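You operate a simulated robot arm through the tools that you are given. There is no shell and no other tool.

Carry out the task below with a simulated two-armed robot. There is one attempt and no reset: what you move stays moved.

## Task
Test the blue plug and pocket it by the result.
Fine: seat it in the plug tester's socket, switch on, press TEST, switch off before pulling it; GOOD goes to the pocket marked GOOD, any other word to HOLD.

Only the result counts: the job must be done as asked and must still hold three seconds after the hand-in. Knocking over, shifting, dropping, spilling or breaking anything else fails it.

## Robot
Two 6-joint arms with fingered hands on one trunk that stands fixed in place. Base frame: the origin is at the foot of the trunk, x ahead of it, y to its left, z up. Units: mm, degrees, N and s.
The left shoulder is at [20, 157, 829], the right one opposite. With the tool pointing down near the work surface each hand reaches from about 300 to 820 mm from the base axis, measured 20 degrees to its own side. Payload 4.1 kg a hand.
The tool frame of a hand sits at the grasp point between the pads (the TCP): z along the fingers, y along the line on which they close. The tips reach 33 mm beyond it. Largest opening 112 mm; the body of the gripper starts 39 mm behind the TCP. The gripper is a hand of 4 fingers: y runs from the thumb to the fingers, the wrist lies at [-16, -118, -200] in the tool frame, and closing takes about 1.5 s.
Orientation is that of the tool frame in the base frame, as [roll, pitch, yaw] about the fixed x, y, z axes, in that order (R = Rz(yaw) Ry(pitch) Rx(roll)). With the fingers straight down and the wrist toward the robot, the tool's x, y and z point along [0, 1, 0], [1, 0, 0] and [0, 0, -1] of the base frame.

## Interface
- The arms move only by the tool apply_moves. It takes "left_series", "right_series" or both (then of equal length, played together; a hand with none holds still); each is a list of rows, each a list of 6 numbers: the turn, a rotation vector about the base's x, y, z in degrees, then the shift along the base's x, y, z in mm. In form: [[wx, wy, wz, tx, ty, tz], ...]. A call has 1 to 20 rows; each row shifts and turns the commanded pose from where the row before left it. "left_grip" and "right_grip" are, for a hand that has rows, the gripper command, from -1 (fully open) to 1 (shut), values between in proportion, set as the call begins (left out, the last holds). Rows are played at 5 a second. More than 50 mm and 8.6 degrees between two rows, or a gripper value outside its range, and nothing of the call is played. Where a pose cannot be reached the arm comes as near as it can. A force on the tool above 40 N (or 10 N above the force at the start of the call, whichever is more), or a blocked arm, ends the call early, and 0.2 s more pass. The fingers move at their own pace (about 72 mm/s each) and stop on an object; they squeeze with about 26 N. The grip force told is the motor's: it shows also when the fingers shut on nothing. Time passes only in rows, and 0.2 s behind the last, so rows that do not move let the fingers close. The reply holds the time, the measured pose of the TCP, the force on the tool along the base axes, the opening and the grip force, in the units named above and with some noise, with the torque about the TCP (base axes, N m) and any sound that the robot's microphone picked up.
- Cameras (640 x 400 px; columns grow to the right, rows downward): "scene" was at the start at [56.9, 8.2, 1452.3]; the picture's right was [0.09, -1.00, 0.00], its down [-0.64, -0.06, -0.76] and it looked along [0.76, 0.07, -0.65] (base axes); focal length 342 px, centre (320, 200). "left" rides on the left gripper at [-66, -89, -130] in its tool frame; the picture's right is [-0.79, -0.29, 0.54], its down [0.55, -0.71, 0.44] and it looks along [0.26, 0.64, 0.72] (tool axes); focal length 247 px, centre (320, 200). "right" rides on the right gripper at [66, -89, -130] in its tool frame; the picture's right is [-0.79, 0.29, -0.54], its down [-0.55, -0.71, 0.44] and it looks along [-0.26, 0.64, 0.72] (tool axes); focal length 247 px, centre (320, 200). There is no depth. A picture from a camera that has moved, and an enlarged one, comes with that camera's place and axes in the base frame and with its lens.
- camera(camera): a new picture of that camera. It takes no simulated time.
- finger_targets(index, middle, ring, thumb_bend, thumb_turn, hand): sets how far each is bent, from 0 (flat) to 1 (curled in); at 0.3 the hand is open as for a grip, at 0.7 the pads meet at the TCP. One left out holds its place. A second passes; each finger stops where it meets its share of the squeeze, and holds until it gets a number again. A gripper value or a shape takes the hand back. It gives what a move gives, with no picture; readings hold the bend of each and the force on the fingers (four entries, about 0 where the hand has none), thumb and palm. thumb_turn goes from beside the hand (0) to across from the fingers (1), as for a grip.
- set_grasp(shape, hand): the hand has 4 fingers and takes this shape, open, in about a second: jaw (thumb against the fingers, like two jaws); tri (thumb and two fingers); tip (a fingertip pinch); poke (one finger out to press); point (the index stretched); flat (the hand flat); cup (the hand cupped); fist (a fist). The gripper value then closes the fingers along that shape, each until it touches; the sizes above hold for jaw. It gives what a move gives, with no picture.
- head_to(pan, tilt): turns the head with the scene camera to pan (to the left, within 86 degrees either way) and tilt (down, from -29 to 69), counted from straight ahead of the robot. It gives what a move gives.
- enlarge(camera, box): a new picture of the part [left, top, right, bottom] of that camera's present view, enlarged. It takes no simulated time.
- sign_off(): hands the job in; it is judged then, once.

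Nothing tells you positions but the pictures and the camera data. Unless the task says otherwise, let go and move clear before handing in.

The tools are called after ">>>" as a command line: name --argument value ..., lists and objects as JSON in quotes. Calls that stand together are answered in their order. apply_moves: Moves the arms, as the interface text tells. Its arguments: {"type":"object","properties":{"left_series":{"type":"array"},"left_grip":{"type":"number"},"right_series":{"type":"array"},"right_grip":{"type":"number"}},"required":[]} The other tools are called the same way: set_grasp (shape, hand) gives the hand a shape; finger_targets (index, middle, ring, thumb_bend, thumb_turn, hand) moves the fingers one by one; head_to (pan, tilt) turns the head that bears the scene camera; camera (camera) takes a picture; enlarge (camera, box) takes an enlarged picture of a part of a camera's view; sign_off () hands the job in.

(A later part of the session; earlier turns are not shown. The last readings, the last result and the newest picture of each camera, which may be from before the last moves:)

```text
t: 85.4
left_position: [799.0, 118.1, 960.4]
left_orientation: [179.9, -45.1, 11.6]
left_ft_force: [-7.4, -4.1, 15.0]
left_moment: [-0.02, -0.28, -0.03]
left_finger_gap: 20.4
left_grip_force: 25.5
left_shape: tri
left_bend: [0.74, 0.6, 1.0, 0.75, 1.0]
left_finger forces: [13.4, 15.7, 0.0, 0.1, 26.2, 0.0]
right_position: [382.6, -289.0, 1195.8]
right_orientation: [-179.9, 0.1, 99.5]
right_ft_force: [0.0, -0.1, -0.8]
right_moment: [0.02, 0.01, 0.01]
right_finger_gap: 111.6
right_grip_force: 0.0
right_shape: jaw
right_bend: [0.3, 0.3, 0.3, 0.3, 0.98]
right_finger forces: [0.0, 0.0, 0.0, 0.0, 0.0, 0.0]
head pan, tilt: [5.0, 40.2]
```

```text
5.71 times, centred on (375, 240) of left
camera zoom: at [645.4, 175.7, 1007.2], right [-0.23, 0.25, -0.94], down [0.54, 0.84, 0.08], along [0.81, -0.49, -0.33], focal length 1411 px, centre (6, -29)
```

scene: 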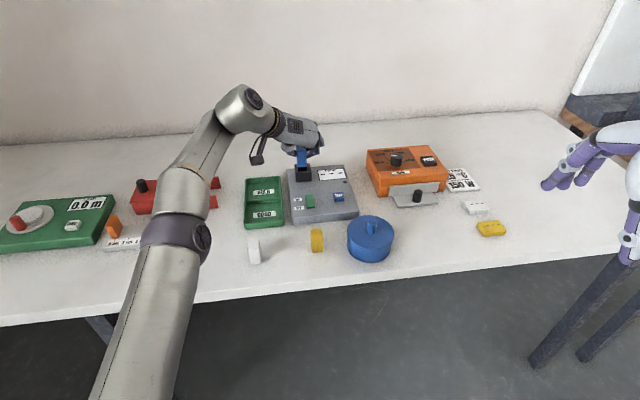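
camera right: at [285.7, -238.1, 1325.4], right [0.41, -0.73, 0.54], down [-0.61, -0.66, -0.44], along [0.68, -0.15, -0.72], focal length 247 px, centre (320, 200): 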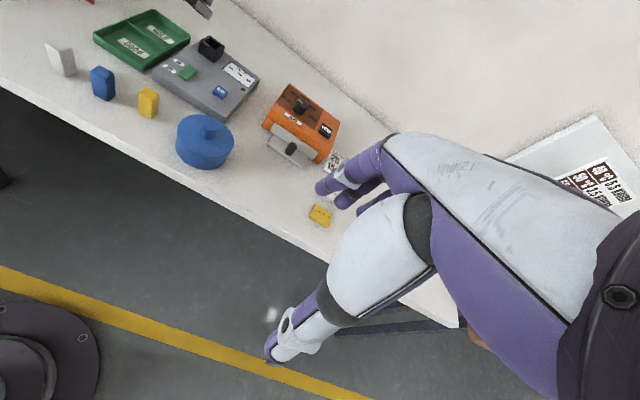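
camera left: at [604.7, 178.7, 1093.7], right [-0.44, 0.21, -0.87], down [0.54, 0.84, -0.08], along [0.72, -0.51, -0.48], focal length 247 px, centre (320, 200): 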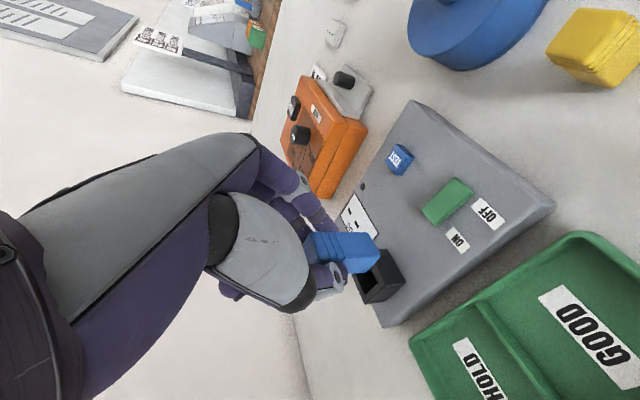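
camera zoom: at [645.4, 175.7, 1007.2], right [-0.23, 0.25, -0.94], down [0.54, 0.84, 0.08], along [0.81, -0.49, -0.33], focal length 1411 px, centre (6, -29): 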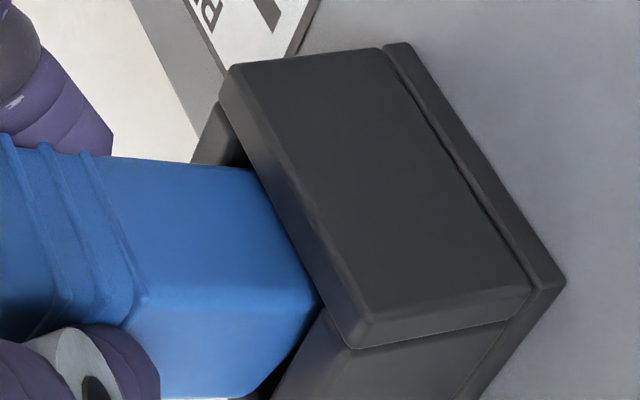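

The force and torque place the contact at the far-left corner of the plug. I'll unload, shift 2 mm toward the robot and 0.8 mm right, then lower again.

>>> apply_moves --left_series '[[0, 0, 0, 0, 0, 4], [0, 0, 0, -2, -0.8, 0], [0, 0, 0, 0, 0, 0]]'

>>> enlarge --camera "scene" --box '[297, 150, 322, 180]'

>>> enlarge --camera "right" --box '[200, 20, 240, 60]'

>>> enlarge --camera "left" --box '[320, 195, 410, 295]'

```text
t: 86.2
left_position: [797.9, 117.2, 961.1]
left_orientation: [-179.7, -44.9, 11.3]
left_ft_force: [0.7, -0.8, 2.0]
left_moment: [0.05, -0.09, 0.0]
left_finger_gap: 20.4
left_grip_force: 26.0
left_shape: tri
left_bend: [0.74, 0.6, 1.0, 0.75, 1.0]
left_finger forces: [12.0, 13.2, 0.0, 0.0, 25.2, 0.1]
right_position: [385.1, -286.9, 1195.3]
right_orientation: [179.9, 0.0, 99.6]
right_ft_force: [-0.2, 0.1, -0.6]
right_moment: [0.0, 0.03, 0.01]
right_finger_gap: 111.8
right_grip_force: 0.0
right_shape: jaw
right_bend: [0.3, 0.3, 0.3, 0.3, 0.98]
right_finger forces: [0.1, 0.0, 0.0, 0.0, 0.0, 0.0]
head pan, tilt: [5.0, 40.2]
```

```text
13.33 times, centred on (310, 165) of scene
camera zoom: at [56.9, 8.2, 1452.3], right [0.09, -1.0, 0.0], down [-0.64, -0.06, -0.76], along [0.76, 0.07, -0.65], focal length 4567 px, centre (460, 667)
```

zoom: 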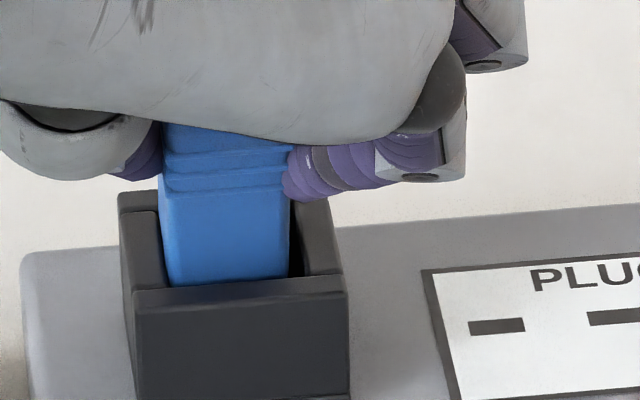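

```text
10.00 times, centred on (220, 40) of right
camera zoom: at [285.7, -238.1, 1325.4], right [0.41, -0.73, 0.54], down [-0.61, -0.66, -0.44], along [0.68, -0.15, -0.72], focal length 2470 px, centre (1320, 1800)
```

zoom: 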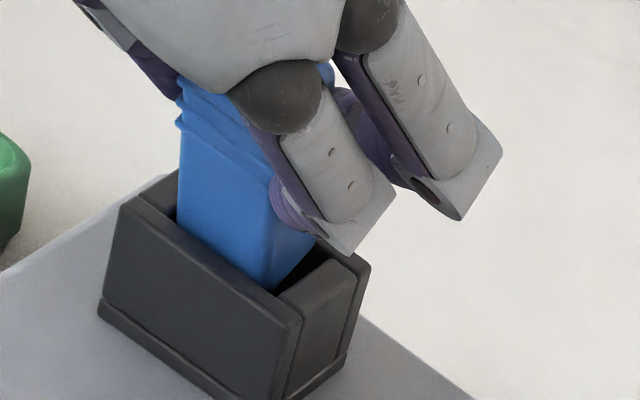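

```text
4.00 times, centred on (365, 245) of left
camera zoom: at [644.7, 176.6, 1008.8], right [-0.24, 0.25, -0.94], down [0.54, 0.84, 0.08], along [0.81, -0.49, -0.33], focal length 988 px, centre (140, 20)
```

zoom: 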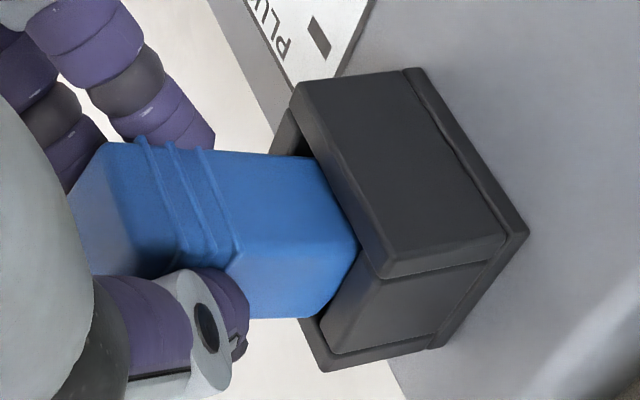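

The plug is now centred side to side with its near edge inside the front wall and almost no load. I'll continue down in small steps.

>>> apply_moves --left_series '[[0, 0, 0, 0, 0, -2], [0, 0, 0, 0, 0, -2], [0, 0, 0, 0, 0, 0]]'

>>> enlarge --camera "right" --box '[200, 20, 240, 60]'

>>> enlarge --camera "scene" --box '[297, 150, 322, 180]'

```text
t: 87.0
left_position: [796.7, 119.0, 960.0]
left_orientation: [-179.8, -44.9, 11.4]
left_ft_force: [1.6, 1.0, -0.2]
left_moment: [-0.04, -0.07, -0.01]
left_finger_gap: 20.1
left_grip_force: 25.9
left_shape: tri
left_bend: [0.74, 0.6, 1.0, 0.75, 1.0]
left_finger forces: [12.3, 11.9, 0.0, 0.1, 24.5, 0.0]
right_position: [384.6, -287.5, 1195.3]
right_orientation: [-180.0, -0.1, 99.5]
right_ft_force: [0.2, 0.1, 0.7]
right_moment: [0.02, 0.01, -0.01]
right_finger_gap: 111.9
right_grip_force: 0.0
right_shape: jaw
right_bend: [0.3, 0.3, 0.3, 0.3, 0.98]
right_finger forces: [0.1, 0.0, 0.0, 0.0, 0.1, 0.1]
head pan, tilt: [5.0, 40.2]
```

```text
10.00 times, centred on (220, 40) of right
camera zoom: at [285.8, -238.1, 1325.3], right [0.41, -0.73, 0.54], down [-0.61, -0.66, -0.44], along [0.68, -0.15, -0.72], focal length 2470 px, centre (1320, 1800)
```

zoom: 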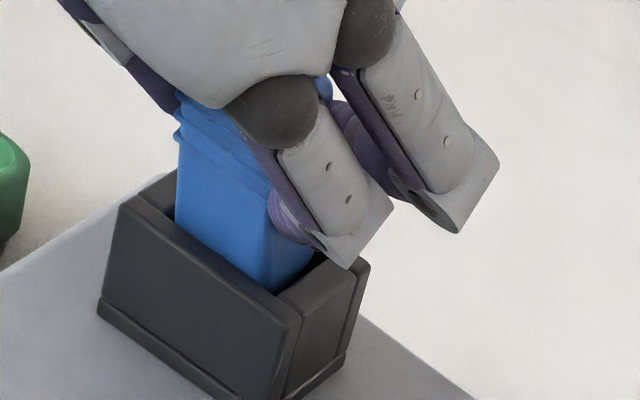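

```text
13.33 times, centred on (310, 165) of scene
camera zoom: at [57.0, 8.2, 1452.3], right [0.09, -1.0, 0.0], down [-0.64, -0.06, -0.76], along [0.76, 0.07, -0.65], focal length 4567 px, centre (460, 667)
```

zoom: 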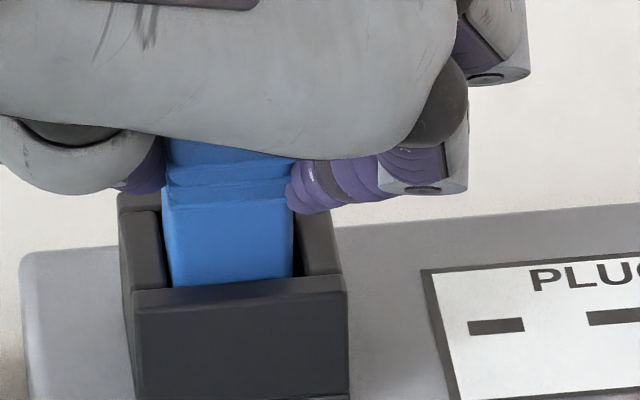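

It went down freely, so the plug is inside the socket mouth. I'll keep lowering.

>>> apply_moves --left_series '[[0, 0, 0, 0, 0, -2.5], [0, 0, 0, 0, 0, -2.5], [0, 0, 0, 0, 0, 0]]'

>>> enlarge --camera "right" --box '[200, 20, 240, 60]'

>>> enlarge --camera "scene" --box '[297, 150, 322, 180]'

>>> enlarge --camera "left" --box '[320, 195, 410, 295]'

```text
t: 87.8
left_position: [797.2, 117.8, 954.5]
left_orientation: [-179.9, -45.0, 11.7]
left_ft_force: [1.6, 0.9, 2.0]
left_moment: [0.05, -0.14, -0.02]
left_finger_gap: 20.0
left_grip_force: 25.2
left_shape: tri
left_bend: [0.74, 0.6, 1.0, 0.75, 1.0]
left_finger forces: [12.0, 12.7, 0.0, 0.1, 24.8, 0.0]
right_position: [383.8, -286.8, 1195.4]
right_orientation: [-180.0, 0.0, 99.5]
right_ft_force: [-0.1, 0.2, 0.1]
right_moment: [0.03, 0.02, -0.01]
right_finger_gap: 111.8
right_grip_force: 0.1
right_shape: jaw
right_bend: [0.3, 0.3, 0.3, 0.3, 0.98]
right_finger forces: [0.1, 0.1, 0.0, 0.0, 0.1, 0.0]
head pan, tilt: [5.0, 40.2]
```

```text
10.00 times, centred on (220, 40) of right
camera zoom: at [285.8, -238.1, 1325.3], right [0.41, -0.73, 0.54], down [-0.61, -0.66, -0.44], along [0.68, -0.15, -0.72], focal length 2470 px, centre (1320, 1800)
```

zoom: 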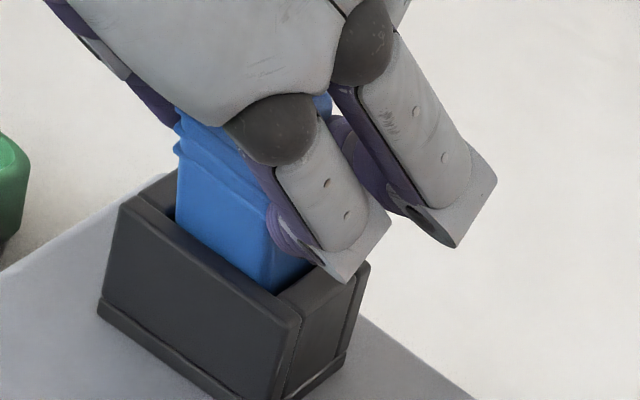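

```text
13.33 times, centred on (310, 165) of scene
camera zoom: at [56.9, 8.2, 1452.3], right [0.09, -1.0, 0.0], down [-0.64, -0.06, -0.76], along [0.76, 0.07, -0.65], focal length 4567 px, centre (460, 667)
```

zoom: 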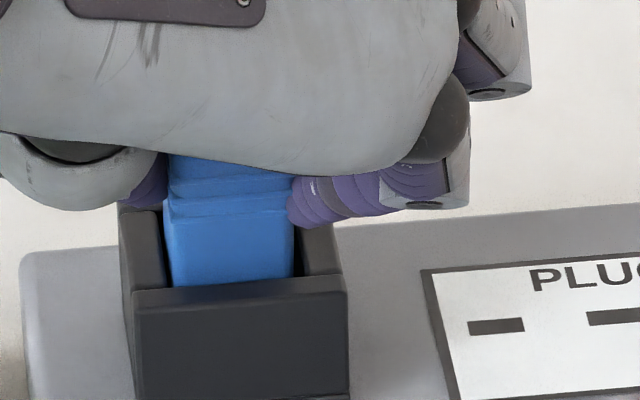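

```text
4.00 times, centred on (365, 245) of left
camera zoom: at [644.8, 175.8, 1001.8], right [-0.23, 0.25, -0.94], down [0.54, 0.84, 0.08], along [0.81, -0.49, -0.33], focal length 988 px, centre (140, 20)
```

zoom: 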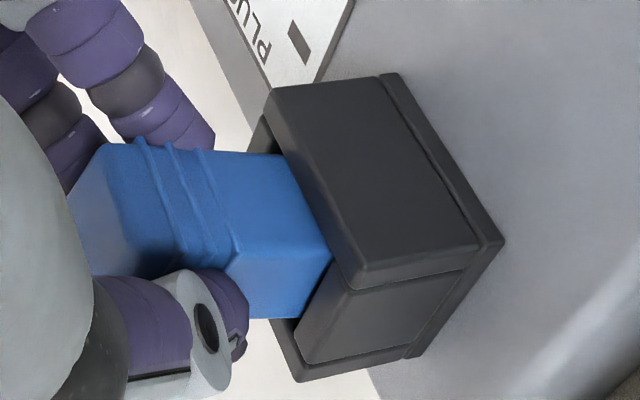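

About 12 mm in with almost no force. Another 3 mm, then I'll consider releasing.

>>> apply_moves --left_series '[[0, 0, 0, 0, 0, -1.5], [0, 0, 0, 0, 0, -1.5], [0, 0, 0, 0, 0, 0]]'

```text
t: 88.6
left_position: [797.2, 117.5, 953.2]
left_orientation: [179.9, -45.2, 11.7]
left_ft_force: [5.0, 0.4, 14.7]
left_moment: [-0.03, -0.39, 0.06]
left_finger_gap: 20.2
left_grip_force: 26.4
left_shape: tri
left_bend: [0.74, 0.6, 1.0, 0.75, 1.0]
left_finger forces: [13.1, 13.6, 0.0, 0.0, 25.9, 0.0]
right_position: [383.2, -287.7, 1195.3]
right_orientation: [179.9, 0.0, 99.5]
right_ft_force: [-0.6, -0.1, -0.5]
right_moment: [0.02, -0.01, 0.01]
right_finger_gap: 111.6
right_grip_force: 0.0
right_shape: jaw
right_bend: [0.3, 0.3, 0.3, 0.3, 0.98]
right_finger forces: [0.0, 0.1, 0.0, 0.1, 0.0, 0.0]
head pan, tilt: [5.0, 40.2]
```

Now the near face bears on the front wall's rim. I'll ease 1 mm outward and try a little further.

>>> apply_moves --left_series '[[0, 0, 0, 1.2, 0.2, 0.5], [0, 0, 0, 0, 0, -1.5], [0, 0, 0, 0, 0, -1], [0, 0, 0, 0, 0, 0]]'

>>> enlarge --camera "right" --box '[200, 20, 240, 60]'

>>> enlarge --camera "left" --box '[320, 195, 410, 295]'

```text
t: 89.6
left_position: [798.9, 119.7, 951.5]
left_orientation: [-180.0, -45.2, 11.6]
left_ft_force: [7.1, 1.5, 20.7]
left_moment: [-0.04, -0.45, 0.07]
left_finger_gap: 20.3
left_grip_force: 26.1
left_shape: tri
left_bend: [0.74, 0.6, 1.0, 0.75, 1.0]
left_finger forces: [14.0, 13.4, 0.1, 0.0, 26.5, 0.0]
right_position: [383.9, -289.2, 1195.0]
right_orientation: [180.0, -0.1, 99.5]
right_ft_force: [-0.1, 0.0, 0.8]
right_moment: [0.05, 0.01, 0.01]
right_finger_gap: 111.5
right_grip_force: 0.0
right_shape: jaw
right_bend: [0.3, 0.3, 0.3, 0.3, 0.98]
right_finger forces: [0.0, 0.0, 0.1, 0.0, 0.1, 0.0]
head pan, tilt: [5.0, 40.2]
```

```text
10.00 times, centred on (220, 40) of right
camera zoom: at [285.3, -238.2, 1325.4], right [0.41, -0.73, 0.54], down [-0.61, -0.66, -0.44], along [0.68, -0.15, -0.72], focal length 2470 px, centre (1320, 1800)
```

zoom: 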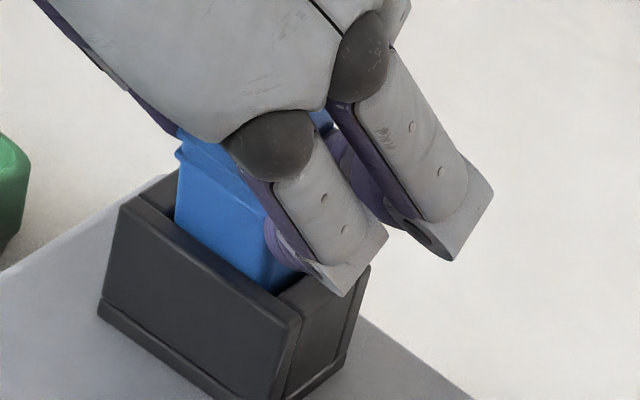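

```text
4.00 times, centred on (365, 245) of left
camera zoom: at [645.7, 176.2, 997.5], right [-0.23, 0.25, -0.94], down [0.54, 0.84, 0.09], along [0.81, -0.49, -0.33], focal length 988 px, centre (140, 20)
```

zoom: 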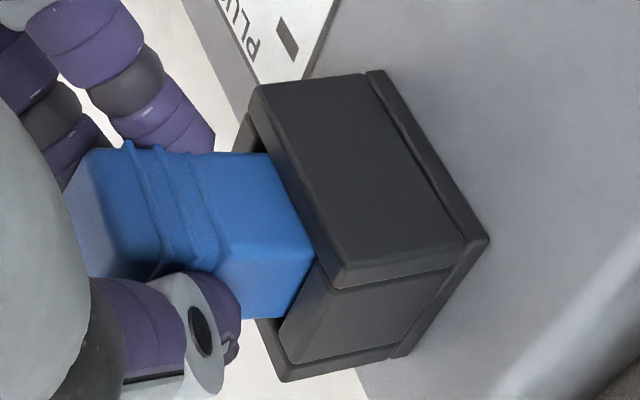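

About 15 mm is in and the tilt now limits it, so I'll unload slightly and release; the plug should drop and straighten in the socket.

>>> apply_moves --left_series '[[0, 0, 0, 0, 0, 1.5], [0, 0, 0, 0, 0, 0]]'

>>> apply_moves --left_series '[[0, 0, 0, 0, 0, 0], [0, 0, 0, 0, 0, 0], [0, 0, 0, 0, 0, 0], [0, 0, 0, 0, 0, 0]]' --left_grip 0.2

>>> enlarge --camera "right" --box '[200, 20, 240, 60]'

>>> enlarge --camera "left" --box '[320, 195, 410, 295]'

>>> enlarge --camera "scene" --box '[290, 140, 330, 185]'

```text
t: 90.2
left_position: [799.0, 117.7, 951.7]
left_orientation: [-179.8, -45.2, 11.5]
left_ft_force: [8.7, 1.2, 18.3]
left_moment: [-0.1, -0.47, 0.11]
left_finger_gap: 20.0
left_grip_force: 26.1
left_shape: tri
left_bend: [0.74, 0.6, 1.0, 0.75, 1.0]
left_finger forces: [14.0, 13.2, 0.0, 0.1, 26.1, 0.0]
right_position: [383.3, -288.6, 1195.7]
right_orientation: [-180.0, 0.1, 99.5]
right_ft_force: [-0.6, 0.5, -0.3]
right_moment: [0.0, -0.01, 0.04]
right_finger_gap: 111.5
right_grip_force: 0.0
right_shape: jaw
right_bend: [0.3, 0.3, 0.3, 0.3, 0.98]
right_finger forces: [0.0, 0.0, 0.0, 0.0, 0.1, 0.0]
head pan, tilt: [5.0, 40.2]
```

```text
t: 91.2
left_position: [797.1, 118.4, 950.1]
left_orientation: [-179.8, -44.8, 11.4]
left_ft_force: [-0.4, -0.5, -0.5]
left_moment: [0.02, -0.01, -0.01]
left_finger_gap: 44.7
left_grip_force: 0.1
left_shape: tri
left_bend: [0.76, 0.49, 0.99, 0.73, 1.0]
left_finger forces: [0.0, 0.0, 0.0, 0.1, 0.0, 0.0]
right_position: [383.6, -288.0, 1195.2]
right_orientation: [179.9, 0.0, 99.4]
right_ft_force: [-0.6, -0.1, -0.5]
right_moment: [0.0, 0.02, 0.02]
right_finger_gap: 111.7
right_grip_force: 0.1
right_shape: jaw
right_bend: [0.3, 0.3, 0.3, 0.3, 0.98]
right_finger forces: [0.0, 0.0, 0.1, 0.1, 0.0, 0.0]
head pan, tilt: [5.0, 40.2]
```

```text
10.00 times, centred on (220, 40) of right
camera zoom: at [285.8, -238.1, 1325.3], right [0.41, -0.73, 0.54], down [-0.61, -0.66, -0.44], along [0.68, -0.15, -0.72], focal length 2470 px, centre (1320, 1800)
```

zoom: 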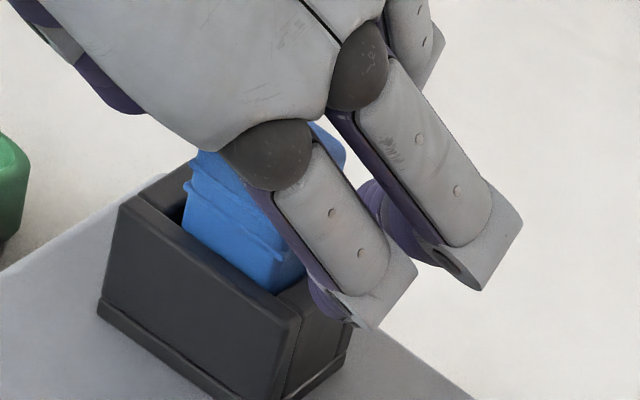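

```text
4.00 times, centred on (365, 245) of left
camera zoom: at [645.5, 175.8, 996.5], right [-0.24, 0.25, -0.94], down [0.54, 0.84, 0.08], along [0.81, -0.49, -0.33], focal length 988 px, centre (140, 20)
```

zoom: 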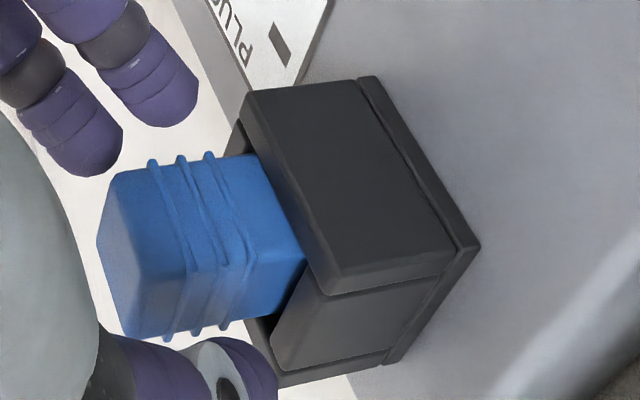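

```text
8.89 times, centred on (310, 162) of scene
camera zoom: at [56.9, 8.2, 1452.3], right [0.09, -1.0, 0.0], down [-0.64, -0.06, -0.76], along [0.76, 0.07, -0.65], focal length 3045 px, centre (409, 533)
```

zoom: 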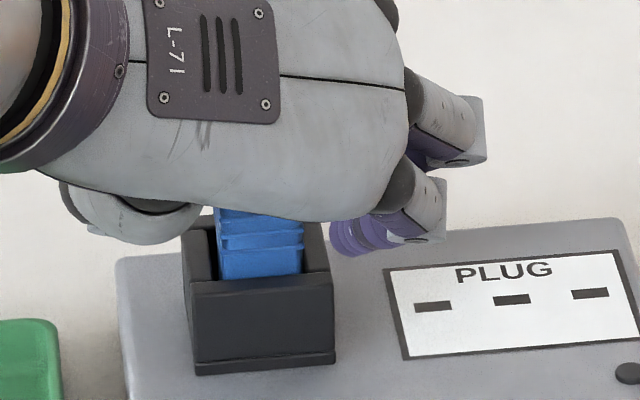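

The plug dropped to about 20 mm deep. I'll raise the hand clear to see how it sits.

>>> apply_moves --left_series '[[0, 0, 0, 0, 0, 10], [0, 0, 0, 0, 0, 15], [0, 0, 0, -10, 0, 20], [0, 0, 0, -30, 0, 15], [0, 0, 0, 0, 0, 0]]'

>>> enlarge --camera "scene" --box '[280, 140, 360, 200]'

>>> enlarge --camera "right" --box '[190, 10, 250, 60]'

>>> enlarge --camera "left" --box '[320, 190, 440, 300]'

```text
t: 92.4
left_position: [758.2, 118.4, 1010.3]
left_orientation: [-179.9, -44.9, 11.5]
left_ft_force: [0.2, 0.1, 0.6]
left_moment: [-0.01, -0.02, 0.02]
left_finger_gap: 44.6
left_grip_force: 0.0
left_shape: tri
left_bend: [0.76, 0.49, 0.99, 0.73, 1.0]
left_finger forces: [0.0, 0.0, 0.0, 0.1, 0.1, 0.0]
right_position: [384.1, -288.2, 1195.8]
right_orientation: [-180.0, 0.0, 99.5]
right_ft_force: [-0.3, 0.3, -0.1]
right_moment: [0.01, -0.01, -0.01]
right_finger_gap: 111.7
right_grip_force: 0.1
right_shape: jaw
right_bend: [0.3, 0.3, 0.3, 0.3, 0.98]
right_finger forces: [0.0, 0.0, 0.0, 0.1, 0.0, 0.0]
head pan, tilt: [5.0, 40.2]
```

```text
6.67 times, centred on (320, 170) of scene
camera zoom: at [57.0, 8.2, 1452.3], right [0.09, -1.0, 0.0], down [-0.64, -0.06, -0.76], along [0.76, 0.07, -0.65], focal length 2283 px, centre (320, 400)
```

zoom: 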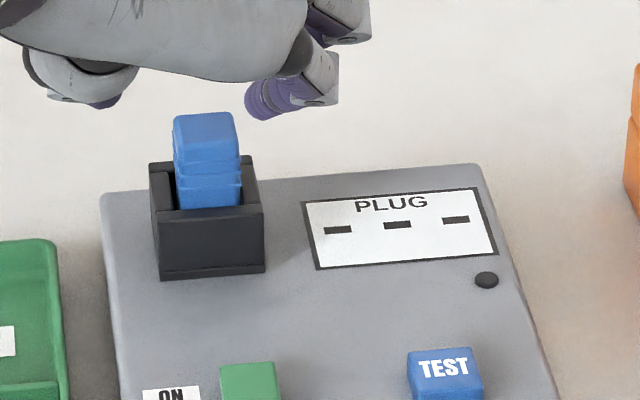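

```text
8.00 times, centred on (220, 35) of right
camera zoom: at [285.9, -238.1, 1325.3], right [0.41, -0.73, 0.54], down [-0.61, -0.66, -0.44], along [0.68, -0.15, -0.72], focal length 1976 px, centre (1120, 1520)
```

zoom: 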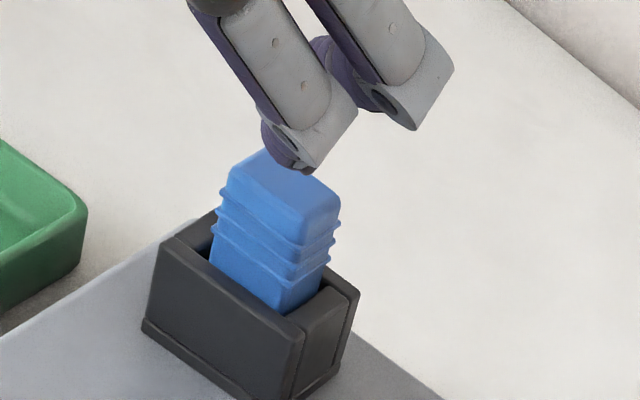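

```text
3.64 times, centred on (380, 245) of left
camera zoom: at [605.8, 176.4, 1057.0], right [-0.23, 0.25, -0.94], down [0.54, 0.84, 0.08], along [0.81, -0.49, -0.33], focal length 898 px, centre (102, 36)
```

zoom: 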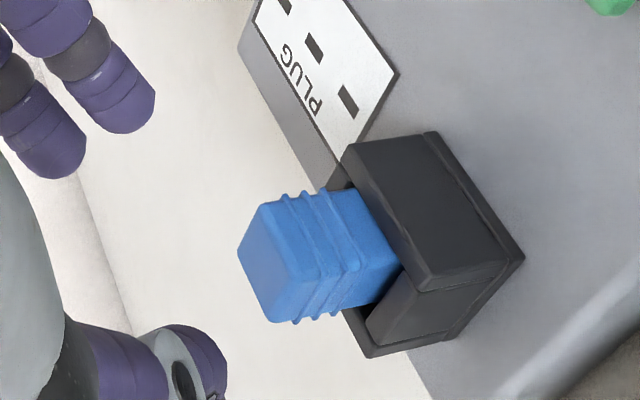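

The plug stands in the socket but leans a little toward the robot, with about 10 mm still to go. I'll close the fingertips and press down on the far half of its top to straighten and seat it.

>>> apply_moves --left_series '[[0, 0, 0, 0, 0, 0], [0, 0, 0, 0, 0, 0], [0, 0, 0, 0, 0, 0], [0, 0, 0, 0, 0, 0], [0, 0, 0, 0, 0, 0], [0, 0, 0, 20, 2, -5], [0, 0, 0, 22, 2.5, -10], [0, 0, 0, 0, 0, 0]]' --left_grip 1

>>> enlarge --camera "scene" --box '[280, 130, 340, 185]'

>>> enlarge --camera "right" --box '[190, 0, 250, 60]'

>>> enlarge --camera "left" --box '[290, 180, 420, 300]'

```text
t: 94.2
left_position: [800.7, 124.7, 994.6]
left_orientation: [-180.0, -44.9, 11.4]
left_ft_force: [-0.3, -1.0, -0.2]
left_moment: [0.0, 0.02, -0.02]
left_finger_gap: 0.0
left_grip_force: 26.1
left_shape: tri
left_bend: [0.7, 0.7, 1.0, 0.48, 1.0]
left_finger forces: [0.0, 0.0, 0.0, 0.0, 0.0, 0.0]
right_position: [384.4, -287.9, 1195.5]
right_orientation: [-179.9, 0.1, 99.5]
right_ft_force: [-0.2, 0.7, 0.2]
right_moment: [0.02, 0.01, -0.04]
right_finger_gap: 111.6
right_grip_force: 0.0
right_shape: jaw
right_bend: [0.3, 0.3, 0.3, 0.3, 0.98]
right_finger forces: [0.1, 0.0, 0.1, 0.0, 0.0, 0.1]
head pan, tilt: [5.0, 40.2]
```

```text
7.27 times, centred on (310, 158) of scene
camera zoom: at [56.8, 8.2, 1452.3], right [0.09, -1.0, 0.0], down [-0.64, -0.06, -0.76], along [0.76, 0.07, -0.65], focal length 2491 px, centre (393, 509)
```

zoom: 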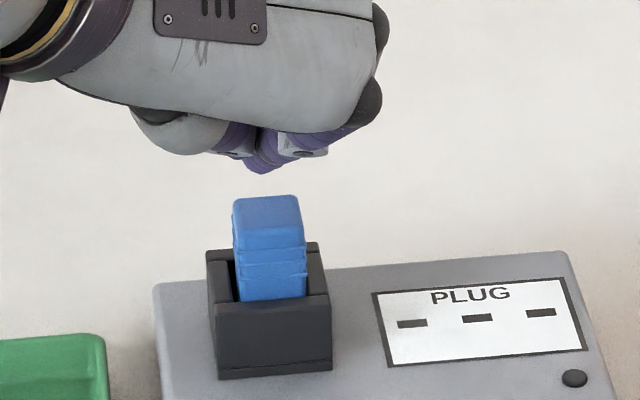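

```text
6.67 times, centred on (220, 30) of right
camera zoom: at [285.7, -238.1, 1325.4], right [0.41, -0.73, 0.54], down [-0.61, -0.66, -0.44], along [0.68, -0.15, -0.72], focal length 1646 px, centre (987, 1333)
```

zoom: 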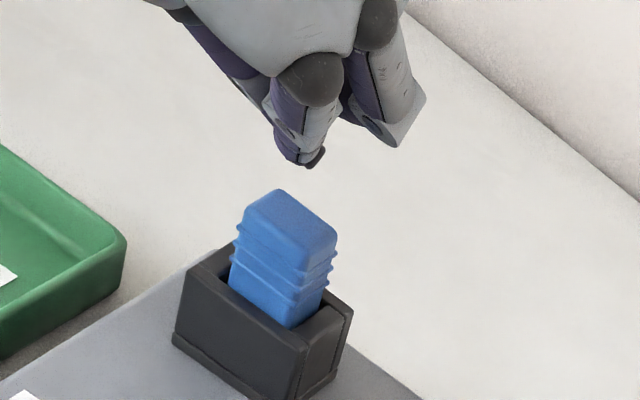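

```text
3.33 times, centred on (355, 240) of left
camera zoom: at [648.1, 181.2, 1041.3], right [-0.23, 0.25, -0.94], down [0.54, 0.84, 0.08], along [0.81, -0.49, -0.33], focal length 823 px, centre (203, 67)
```

zoom: 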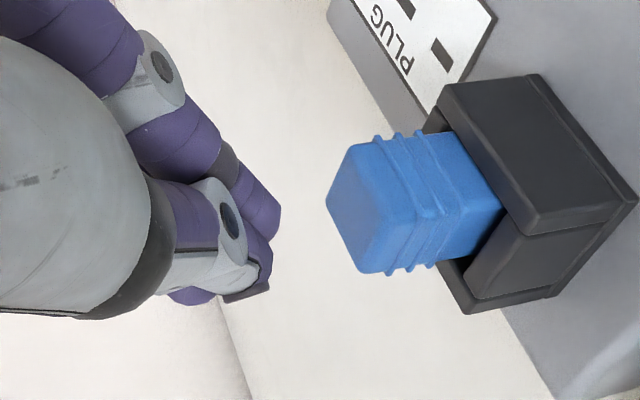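

The fingertip is at [813, 122, 967] and the plug top centre at [816, 121, 944]. I'll add 3° of lean for reach margin, move over the far half of the top, and press down in small steps.

>>> apply_moves --left_series '[[0.59, -2.94, 0, 0, 0, 0], [0, 0, 0, 6.5, -0.5, -6], [0, 0, 0, 0, 0, -6], [0, 0, 0, 0, 0, -3], [0, 0, 0, 0, 0, 0]]'

>>> enlarge --camera "scene" --box '[280, 130, 340, 185]'

>>> enlarge --camera "left" --box '[290, 180, 420, 300]'

```text
t: 95.4
left_position: [807.5, 122.4, 979.2]
left_orientation: [-179.9, -47.8, 11.4]
left_ft_force: [-0.5, 0.2, -0.3]
left_moment: [0.01, 0.02, -0.01]
left_finger_gap: 0.1
left_grip_force: 26.2
left_shape: tri
left_bend: [0.7, 0.7, 1.0, 0.48, 1.0]
left_finger forces: [0.0, 0.0, 0.1, 0.0, 0.1, 0.0]
right_position: [385.2, -287.9, 1195.7]
right_orientation: [-179.9, 0.1, 99.5]
right_ft_force: [-0.2, 0.2, 0.4]
right_moment: [0.05, 0.0, -0.03]
right_finger_gap: 111.7
right_grip_force: 0.1
right_shape: jaw
right_bend: [0.3, 0.3, 0.3, 0.3, 0.98]
right_finger forces: [0.0, 0.0, 0.0, 0.0, 0.0, 0.1]
head pan, tilt: [5.0, 40.2]
```

```text
7.27 times, centred on (310, 158) of scene
camera zoom: at [56.9, 8.2, 1452.3], right [0.09, -1.0, 0.0], down [-0.64, -0.06, -0.76], along [0.76, 0.07, -0.65], focal length 2491 px, centre (393, 509)
```

zoom: 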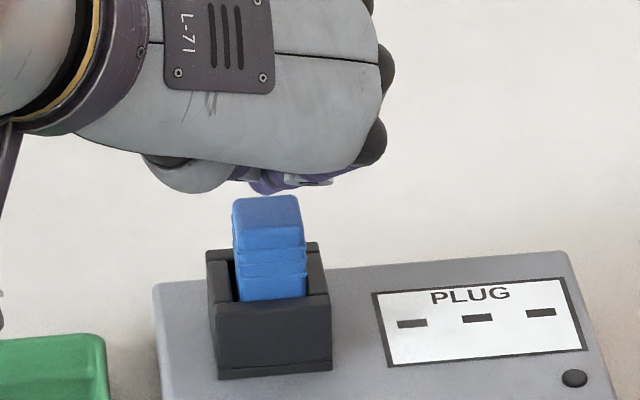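

```text
3.33 times, centred on (355, 240) of left
camera zoom: at [652.0, 179.9, 1019.2], right [-0.19, 0.26, -0.95], down [0.54, 0.83, 0.12], along [0.82, -0.49, -0.29], focal length 823 px, centre (203, 67)
```

zoom: 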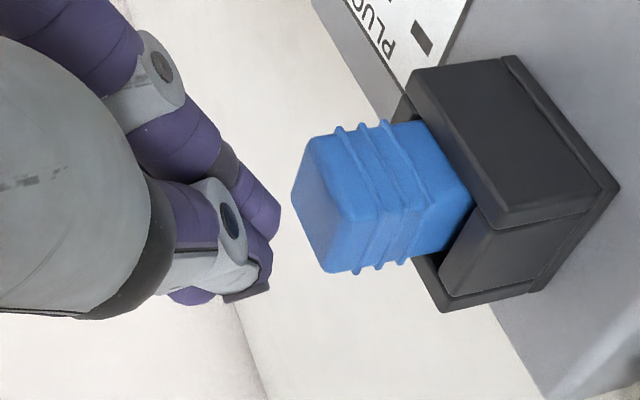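

>>> apply_moves --left_series '[[0, 0, 0, 0, 0, -3], [0, 0, 0, 0, 0, -2], [0, 0, 0, 0, 0, -2], [0, 0, 0, 0, 0, 0]]'

>>> apply_moves --left_series '[[0, 0, 0, 0, 0, -2], [0, 0, 0, 0, 0, -2], [0, 0, 0, 0, 0, 0]]'

>>> enlarge --camera "scene" --box '[280, 130, 340, 185]'

>>> enlarge --camera "left" --box '[290, 180, 420, 300]'

```text
t: 96.4
left_position: [807.5, 122.7, 973.1]
left_orientation: [-179.9, -47.9, 11.5]
left_ft_force: [-0.6, 0.5, 0.0]
left_moment: [0.01, -0.02, 0.01]
left_finger_gap: 0.1
left_grip_force: 26.0
left_shape: tri
left_bend: [0.7, 0.7, 1.0, 0.48, 1.0]
left_finger forces: [0.1, 0.0, 0.0, 0.0, 0.0, 0.1]
right_position: [383.5, -287.9, 1194.5]
right_orientation: [-180.0, 0.0, 99.5]
right_ft_force: [0.4, -0.4, 0.2]
right_moment: [-0.02, 0.03, 0.0]
right_finger_gap: 111.9
right_grip_force: 0.1
right_shape: jaw
right_bend: [0.3, 0.3, 0.3, 0.3, 0.98]
right_finger forces: [0.0, 0.1, 0.0, 0.0, 0.1, 0.0]
head pan, tilt: [5.0, 40.2]
```

```text
t: 97.2
left_position: [807.1, 122.0, 971.0]
left_orientation: [180.0, -48.0, 11.6]
left_ft_force: [1.2, -1.3, 10.9]
left_moment: [-0.05, -0.28, -0.05]
left_finger_gap: 0.0
left_grip_force: 25.9
left_shape: tri
left_bend: [0.7, 0.7, 1.0, 0.48, 1.0]
left_finger forces: [0.0, 0.0, 0.1, 0.1, 0.0, 0.1]
right_position: [384.4, -288.3, 1196.3]
right_orientation: [179.9, 0.0, 99.4]
right_ft_force: [-0.3, 0.0, 0.6]
right_moment: [0.01, 0.05, 0.0]
right_finger_gap: 111.7
right_grip_force: 0.1
right_shape: jaw
right_bend: [0.3, 0.3, 0.3, 0.3, 0.98]
right_finger forces: [0.0, 0.1, 0.1, 0.0, 0.0, 0.0]
head pan, tilt: [5.0, 40.2]
```

```text
7.27 times, centred on (310, 158) of scene
camera zoom: at [56.6, 8.1, 1452.3], right [0.09, -1.0, 0.0], down [-0.64, -0.06, -0.76], along [0.76, 0.07, -0.65], focal length 2491 px, centre (393, 509)
```

zoom: 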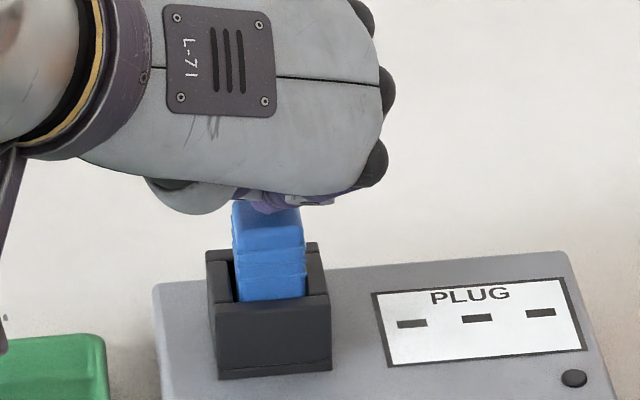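

```text
3.33 times, centred on (355, 240) of left
camera zoom: at [651.9, 179.4, 1010.6], right [-0.18, 0.26, -0.95], down [0.54, 0.84, 0.12], along [0.82, -0.49, -0.29], focal length 823 px, centre (203, 67)
```

zoom: 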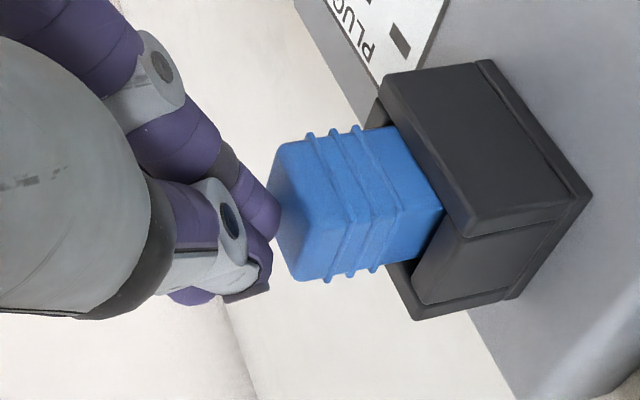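

Contact is 11 N on top. I'll press further in small steps.

>>> apply_moves --left_series '[[0, 0, 0, 0.5, 0, -2], [0, 0, 0, 0.5, 0, -2], [0, 0, 0, 0, 0, 0]]'

>>> enlarge --camera "scene" --box '[280, 130, 340, 185]'

>>> enlarge --camera "left" --box '[290, 180, 420, 300]'

```text
t: 98.0
left_position: [807.1, 121.7, 972.5]
left_orientation: [-180.0, -48.3, 11.6]
left_ft_force: [-3.6, -5.8, 33.5]
left_moment: [-0.31, -0.51, -0.15]
left_finger_gap: 0.2
left_grip_force: 25.6
left_shape: tri
left_bend: [0.7, 0.7, 1.0, 0.48, 1.0]
left_finger forces: [52.4, 0.0, 0.1, 0.0, 0.0, 0.0]
right_position: [383.0, -289.2, 1196.1]
right_orientation: [179.8, 0.1, 99.5]
right_ft_force: [0.2, -0.1, -0.7]
right_moment: [0.02, 0.05, 0.0]
right_finger_gap: 111.7
right_grip_force: 0.1
right_shape: jaw
right_bend: [0.3, 0.3, 0.3, 0.3, 0.98]
right_finger forces: [0.1, 0.0, 0.0, 0.0, 0.1, 0.0]
head pan, tilt: [5.0, 40.2]
```

```text
7.27 times, centred on (310, 158) of scene
camera zoom: at [55.5, 7.8, 1452.3], right [0.09, -1.0, 0.0], down [-0.64, -0.06, -0.76], along [0.76, 0.07, -0.65], focal length 2491 px, centre (393, 509)
```

zoom: 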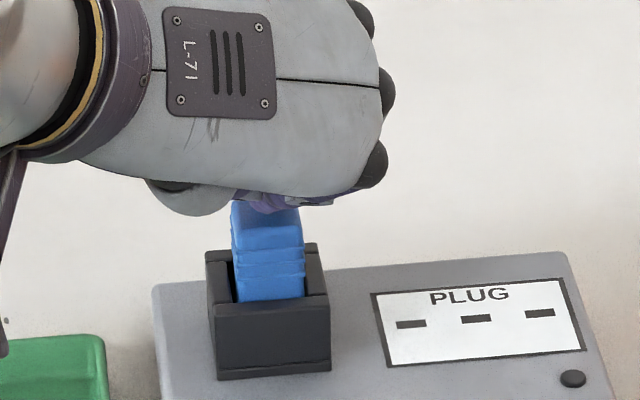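

```text
3.33 times, centred on (355, 240) of left
camera zoom: at [652.2, 179.2, 1009.4], right [-0.18, 0.25, -0.95], down [0.54, 0.84, 0.12], along [0.83, -0.49, -0.28], focal length 823 px, centre (203, 67)
```

zoom: 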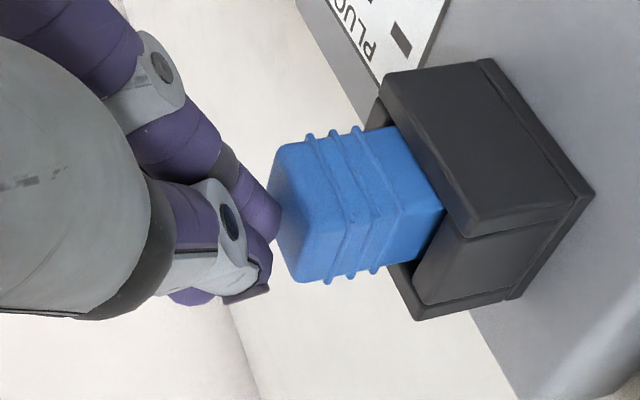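

At 33 N the plug doesn't move, and in the left view its axis is vertical within about 2°, so it appears fully seated on the socket floor. I'll lift away and inspect the plug and the switch.

>>> apply_moves --left_series '[[0, 0, 0, 0, 0, 6], [0, 0, 0, 0, 0, 15], [0, 0, 0, -20, 0, 25], [0, 0, 0, -40, 10, 25], [0, 0, 0, -40, 20, 10], [0, 0, 0, 0, 0, 0]]'

>>> enlarge --camera "scene" --box '[280, 150, 365, 228]'

>>> enlarge --camera "right" --box '[150, 20, 270, 110]'

>>> camera --camera "left"

>>> camera --camera "scene"

```text
t: 99.4
left_position: [709.6, 149.9, 1044.8]
left_orientation: [-179.9, -47.9, 11.5]
left_ft_force: [0.6, -0.5, 0.4]
left_moment: [0.01, -0.02, 0.0]
left_finger_gap: 0.0
left_grip_force: 25.9
left_shape: tri
left_bend: [0.7, 0.7, 1.0, 0.48, 1.0]
left_finger forces: [0.0, 0.0, 0.0, 0.0, 0.0, 0.0]
right_position: [382.8, -288.8, 1196.1]
right_orientation: [-180.0, 0.1, 99.4]
right_ft_force: [0.0, 0.1, -0.2]
right_moment: [-0.04, 0.01, 0.04]
right_finger_gap: 111.6
right_grip_force: 0.1
right_shape: jaw
right_bend: [0.3, 0.3, 0.3, 0.3, 0.98]
right_finger forces: [0.1, 0.0, 0.0, 0.0, 0.1, 0.0]
head pan, tilt: [5.0, 40.2]
```

```text
5.13 times, centred on (322, 189) of scene
camera zoom: at [57.1, 8.2, 1452.3], right [0.09, -1.0, 0.0], down [-0.64, -0.06, -0.76], along [0.76, 0.07, -0.65], focal length 1756 px, centre (307, 256)
```

zoom: 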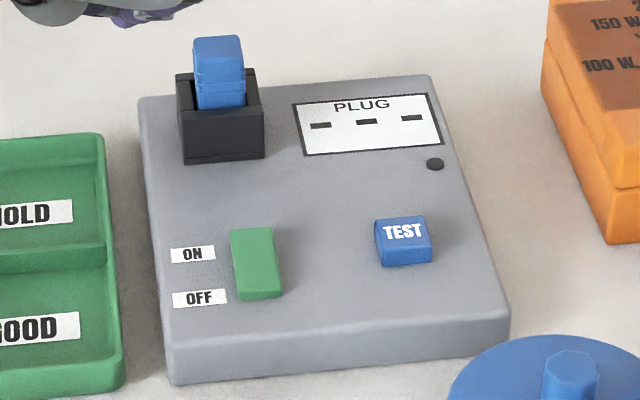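

```text
4.44 times, centred on (210, 65) of right
camera zoom: at [285.9, -238.1, 1325.3], right [0.41, -0.73, 0.54], down [-0.61, -0.66, -0.44], along [0.68, -0.15, -0.72], focal length 1098 px, centre (809, 800)
```

zoom: 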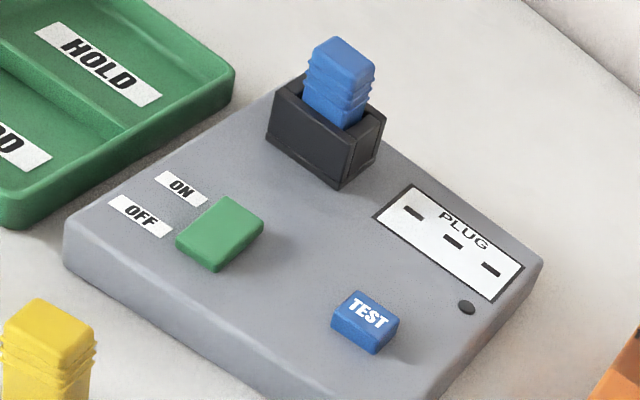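

```text
taken
camera left: at [554.5, 208.0, 1084.4], right [-0.19, 0.26, -0.95], down [0.54, 0.83, 0.12], along [0.82, -0.49, -0.29], focal length 247 px, centre (320, 200)
```

left: 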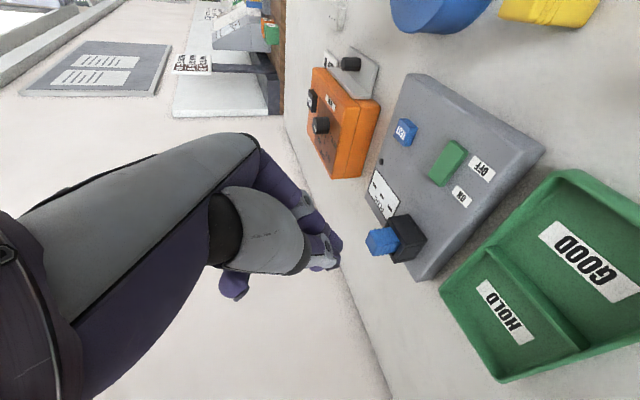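

```text
taken
```

scene: 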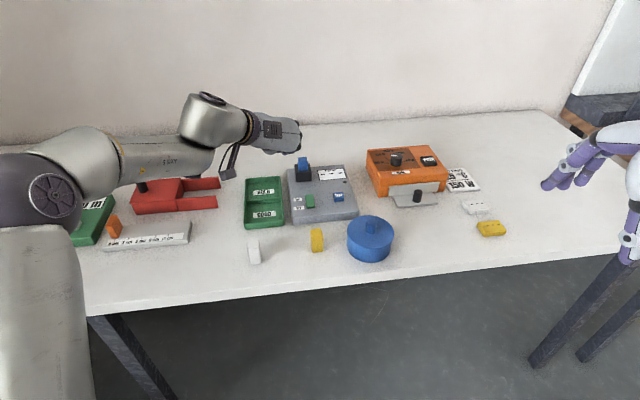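

>>> enlarge --camera "right" --box '[205, 22, 245, 66]'

>>> enlarge --camera "left" --box '[355, 200, 435, 275]'

>>> enlarge --camera "scene" --box '[290, 150, 325, 190]'

>>> enlarge --camera "left" --box '[390, 100, 510, 220]'

```text
9.09 times, centred on (225, 44) of right
camera zoom: at [285.9, -238.1, 1325.3], right [0.41, -0.73, 0.54], down [-0.61, -0.66, -0.44], along [0.68, -0.15, -0.72], focal length 2245 px, centre (1184, 1618)
```

zoom: 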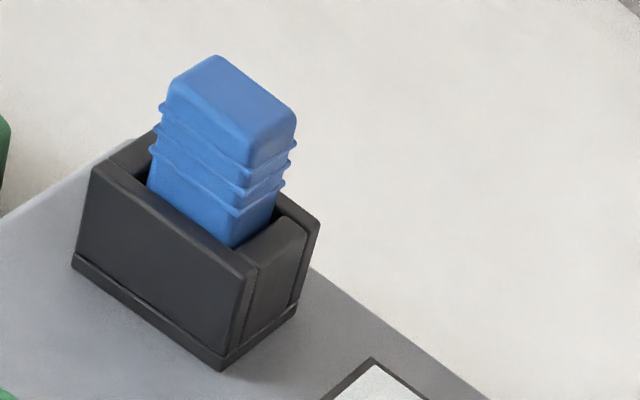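

```text
5.33 times, centred on (395, 238) of left
camera zoom: at [554.5, 208.0, 1084.4], right [-0.19, 0.26, -0.95], down [0.54, 0.83, 0.12], along [0.82, -0.49, -0.29], focal length 1317 px, centre (-80, 0)
```

zoom: 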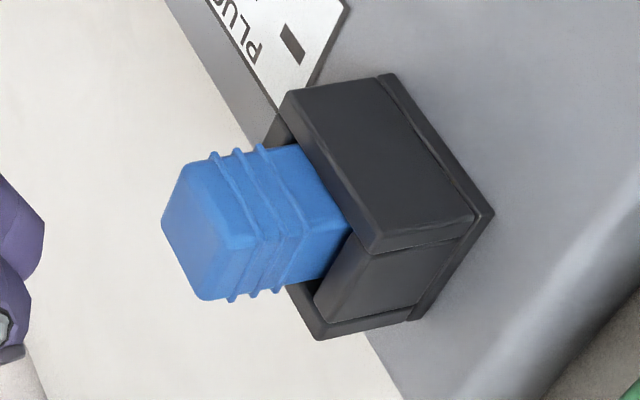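

```text
10.00 times, centred on (308, 170) of scene
camera zoom: at [57.1, 8.2, 1452.3], right [0.09, -1.0, 0.0], down [-0.64, -0.06, -0.76], along [0.76, 0.07, -0.65], focal length 3425 px, centre (445, 500)
```

zoom: 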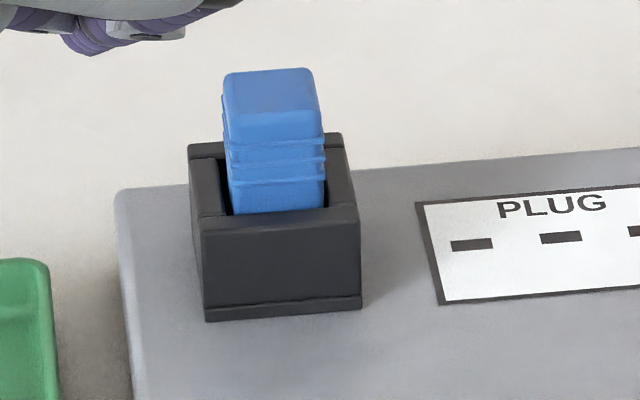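

```text
3.33 times, centred on (450, 160) of left
camera zoom: at [554.5, 208.0, 1084.4], right [-0.19, 0.26, -0.95], down [0.54, 0.83, 0.12], along [0.82, -0.49, -0.29], focal length 823 px, centre (-113, 333)
```

zoom: 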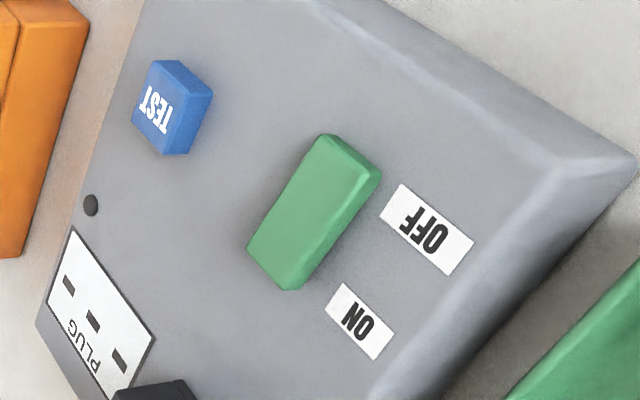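

The plug is nearly upright with small gaps around it, so it looks seated. Next I'll study the green switch and TEST button closely before touching them.

>>> enlarge --camera "right" --box '[180, 55, 220, 85]'

>>> enlarge --camera "left" --box '[415, 125, 475, 200]'

>>> enlarge --camera "scene" --box '[308, 185, 350, 215]'

>>> enlarge --camera "scene" --box '[312, 160, 352, 188]'

```text
13.33 times, centred on (200, 70) of right
camera zoom: at [285.9, -238.1, 1325.3], right [0.41, -0.73, 0.54], down [-0.61, -0.66, -0.44], along [0.68, -0.15, -0.72], focal length 3293 px, centre (1920, 1933)
```

zoom: 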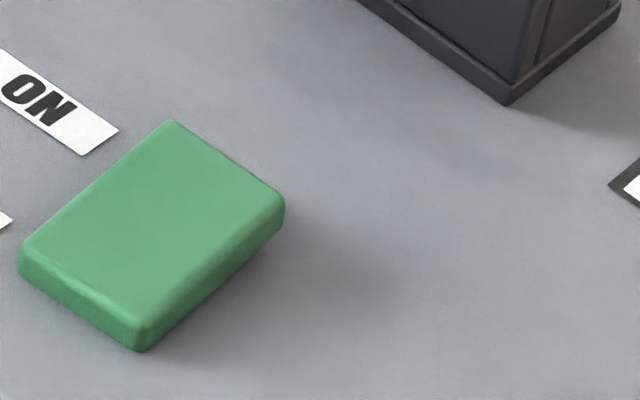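

```text
5.33 times, centred on (445, 162) of left
camera zoom: at [554.5, 208.0, 1084.4], right [-0.19, 0.26, -0.95], down [0.54, 0.83, 0.12], along [0.82, -0.49, -0.29], focal length 1317 px, centre (-347, 400)
```

zoom: 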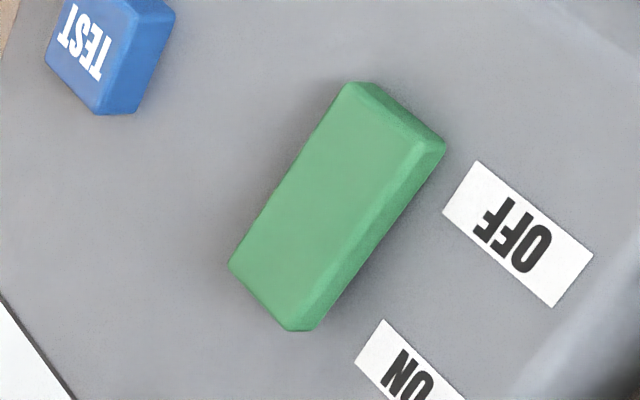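

```text
13.33 times, centred on (329, 200) of scene
camera zoom: at [57.1, 8.2, 1452.3], right [0.09, -1.0, 0.0], down [-0.64, -0.06, -0.76], along [0.76, 0.07, -0.65], focal length 4567 px, centre (200, 200)
```

zoom: 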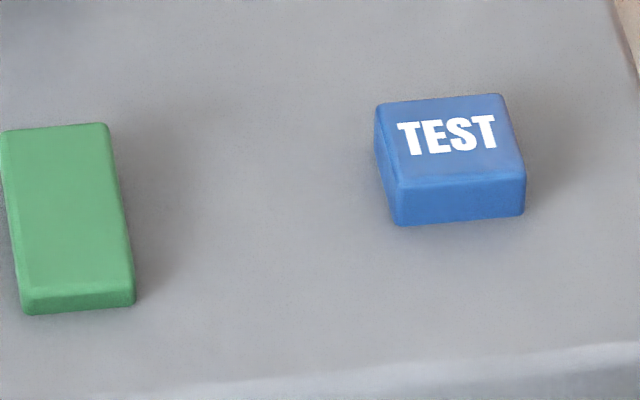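

```text
14.29 times, centred on (332, 174) of scene
camera zoom: at [57.1, 8.2, 1452.3], right [0.09, -1.0, 0.0], down [-0.64, -0.06, -0.76], along [0.76, 0.07, -0.65], focal length 4893 px, centre (149, 571)
```

zoom: 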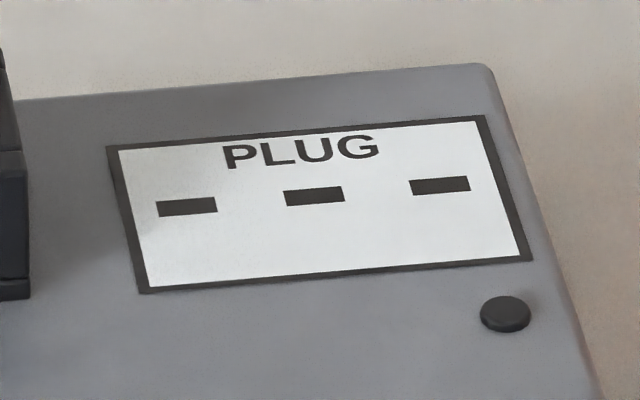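

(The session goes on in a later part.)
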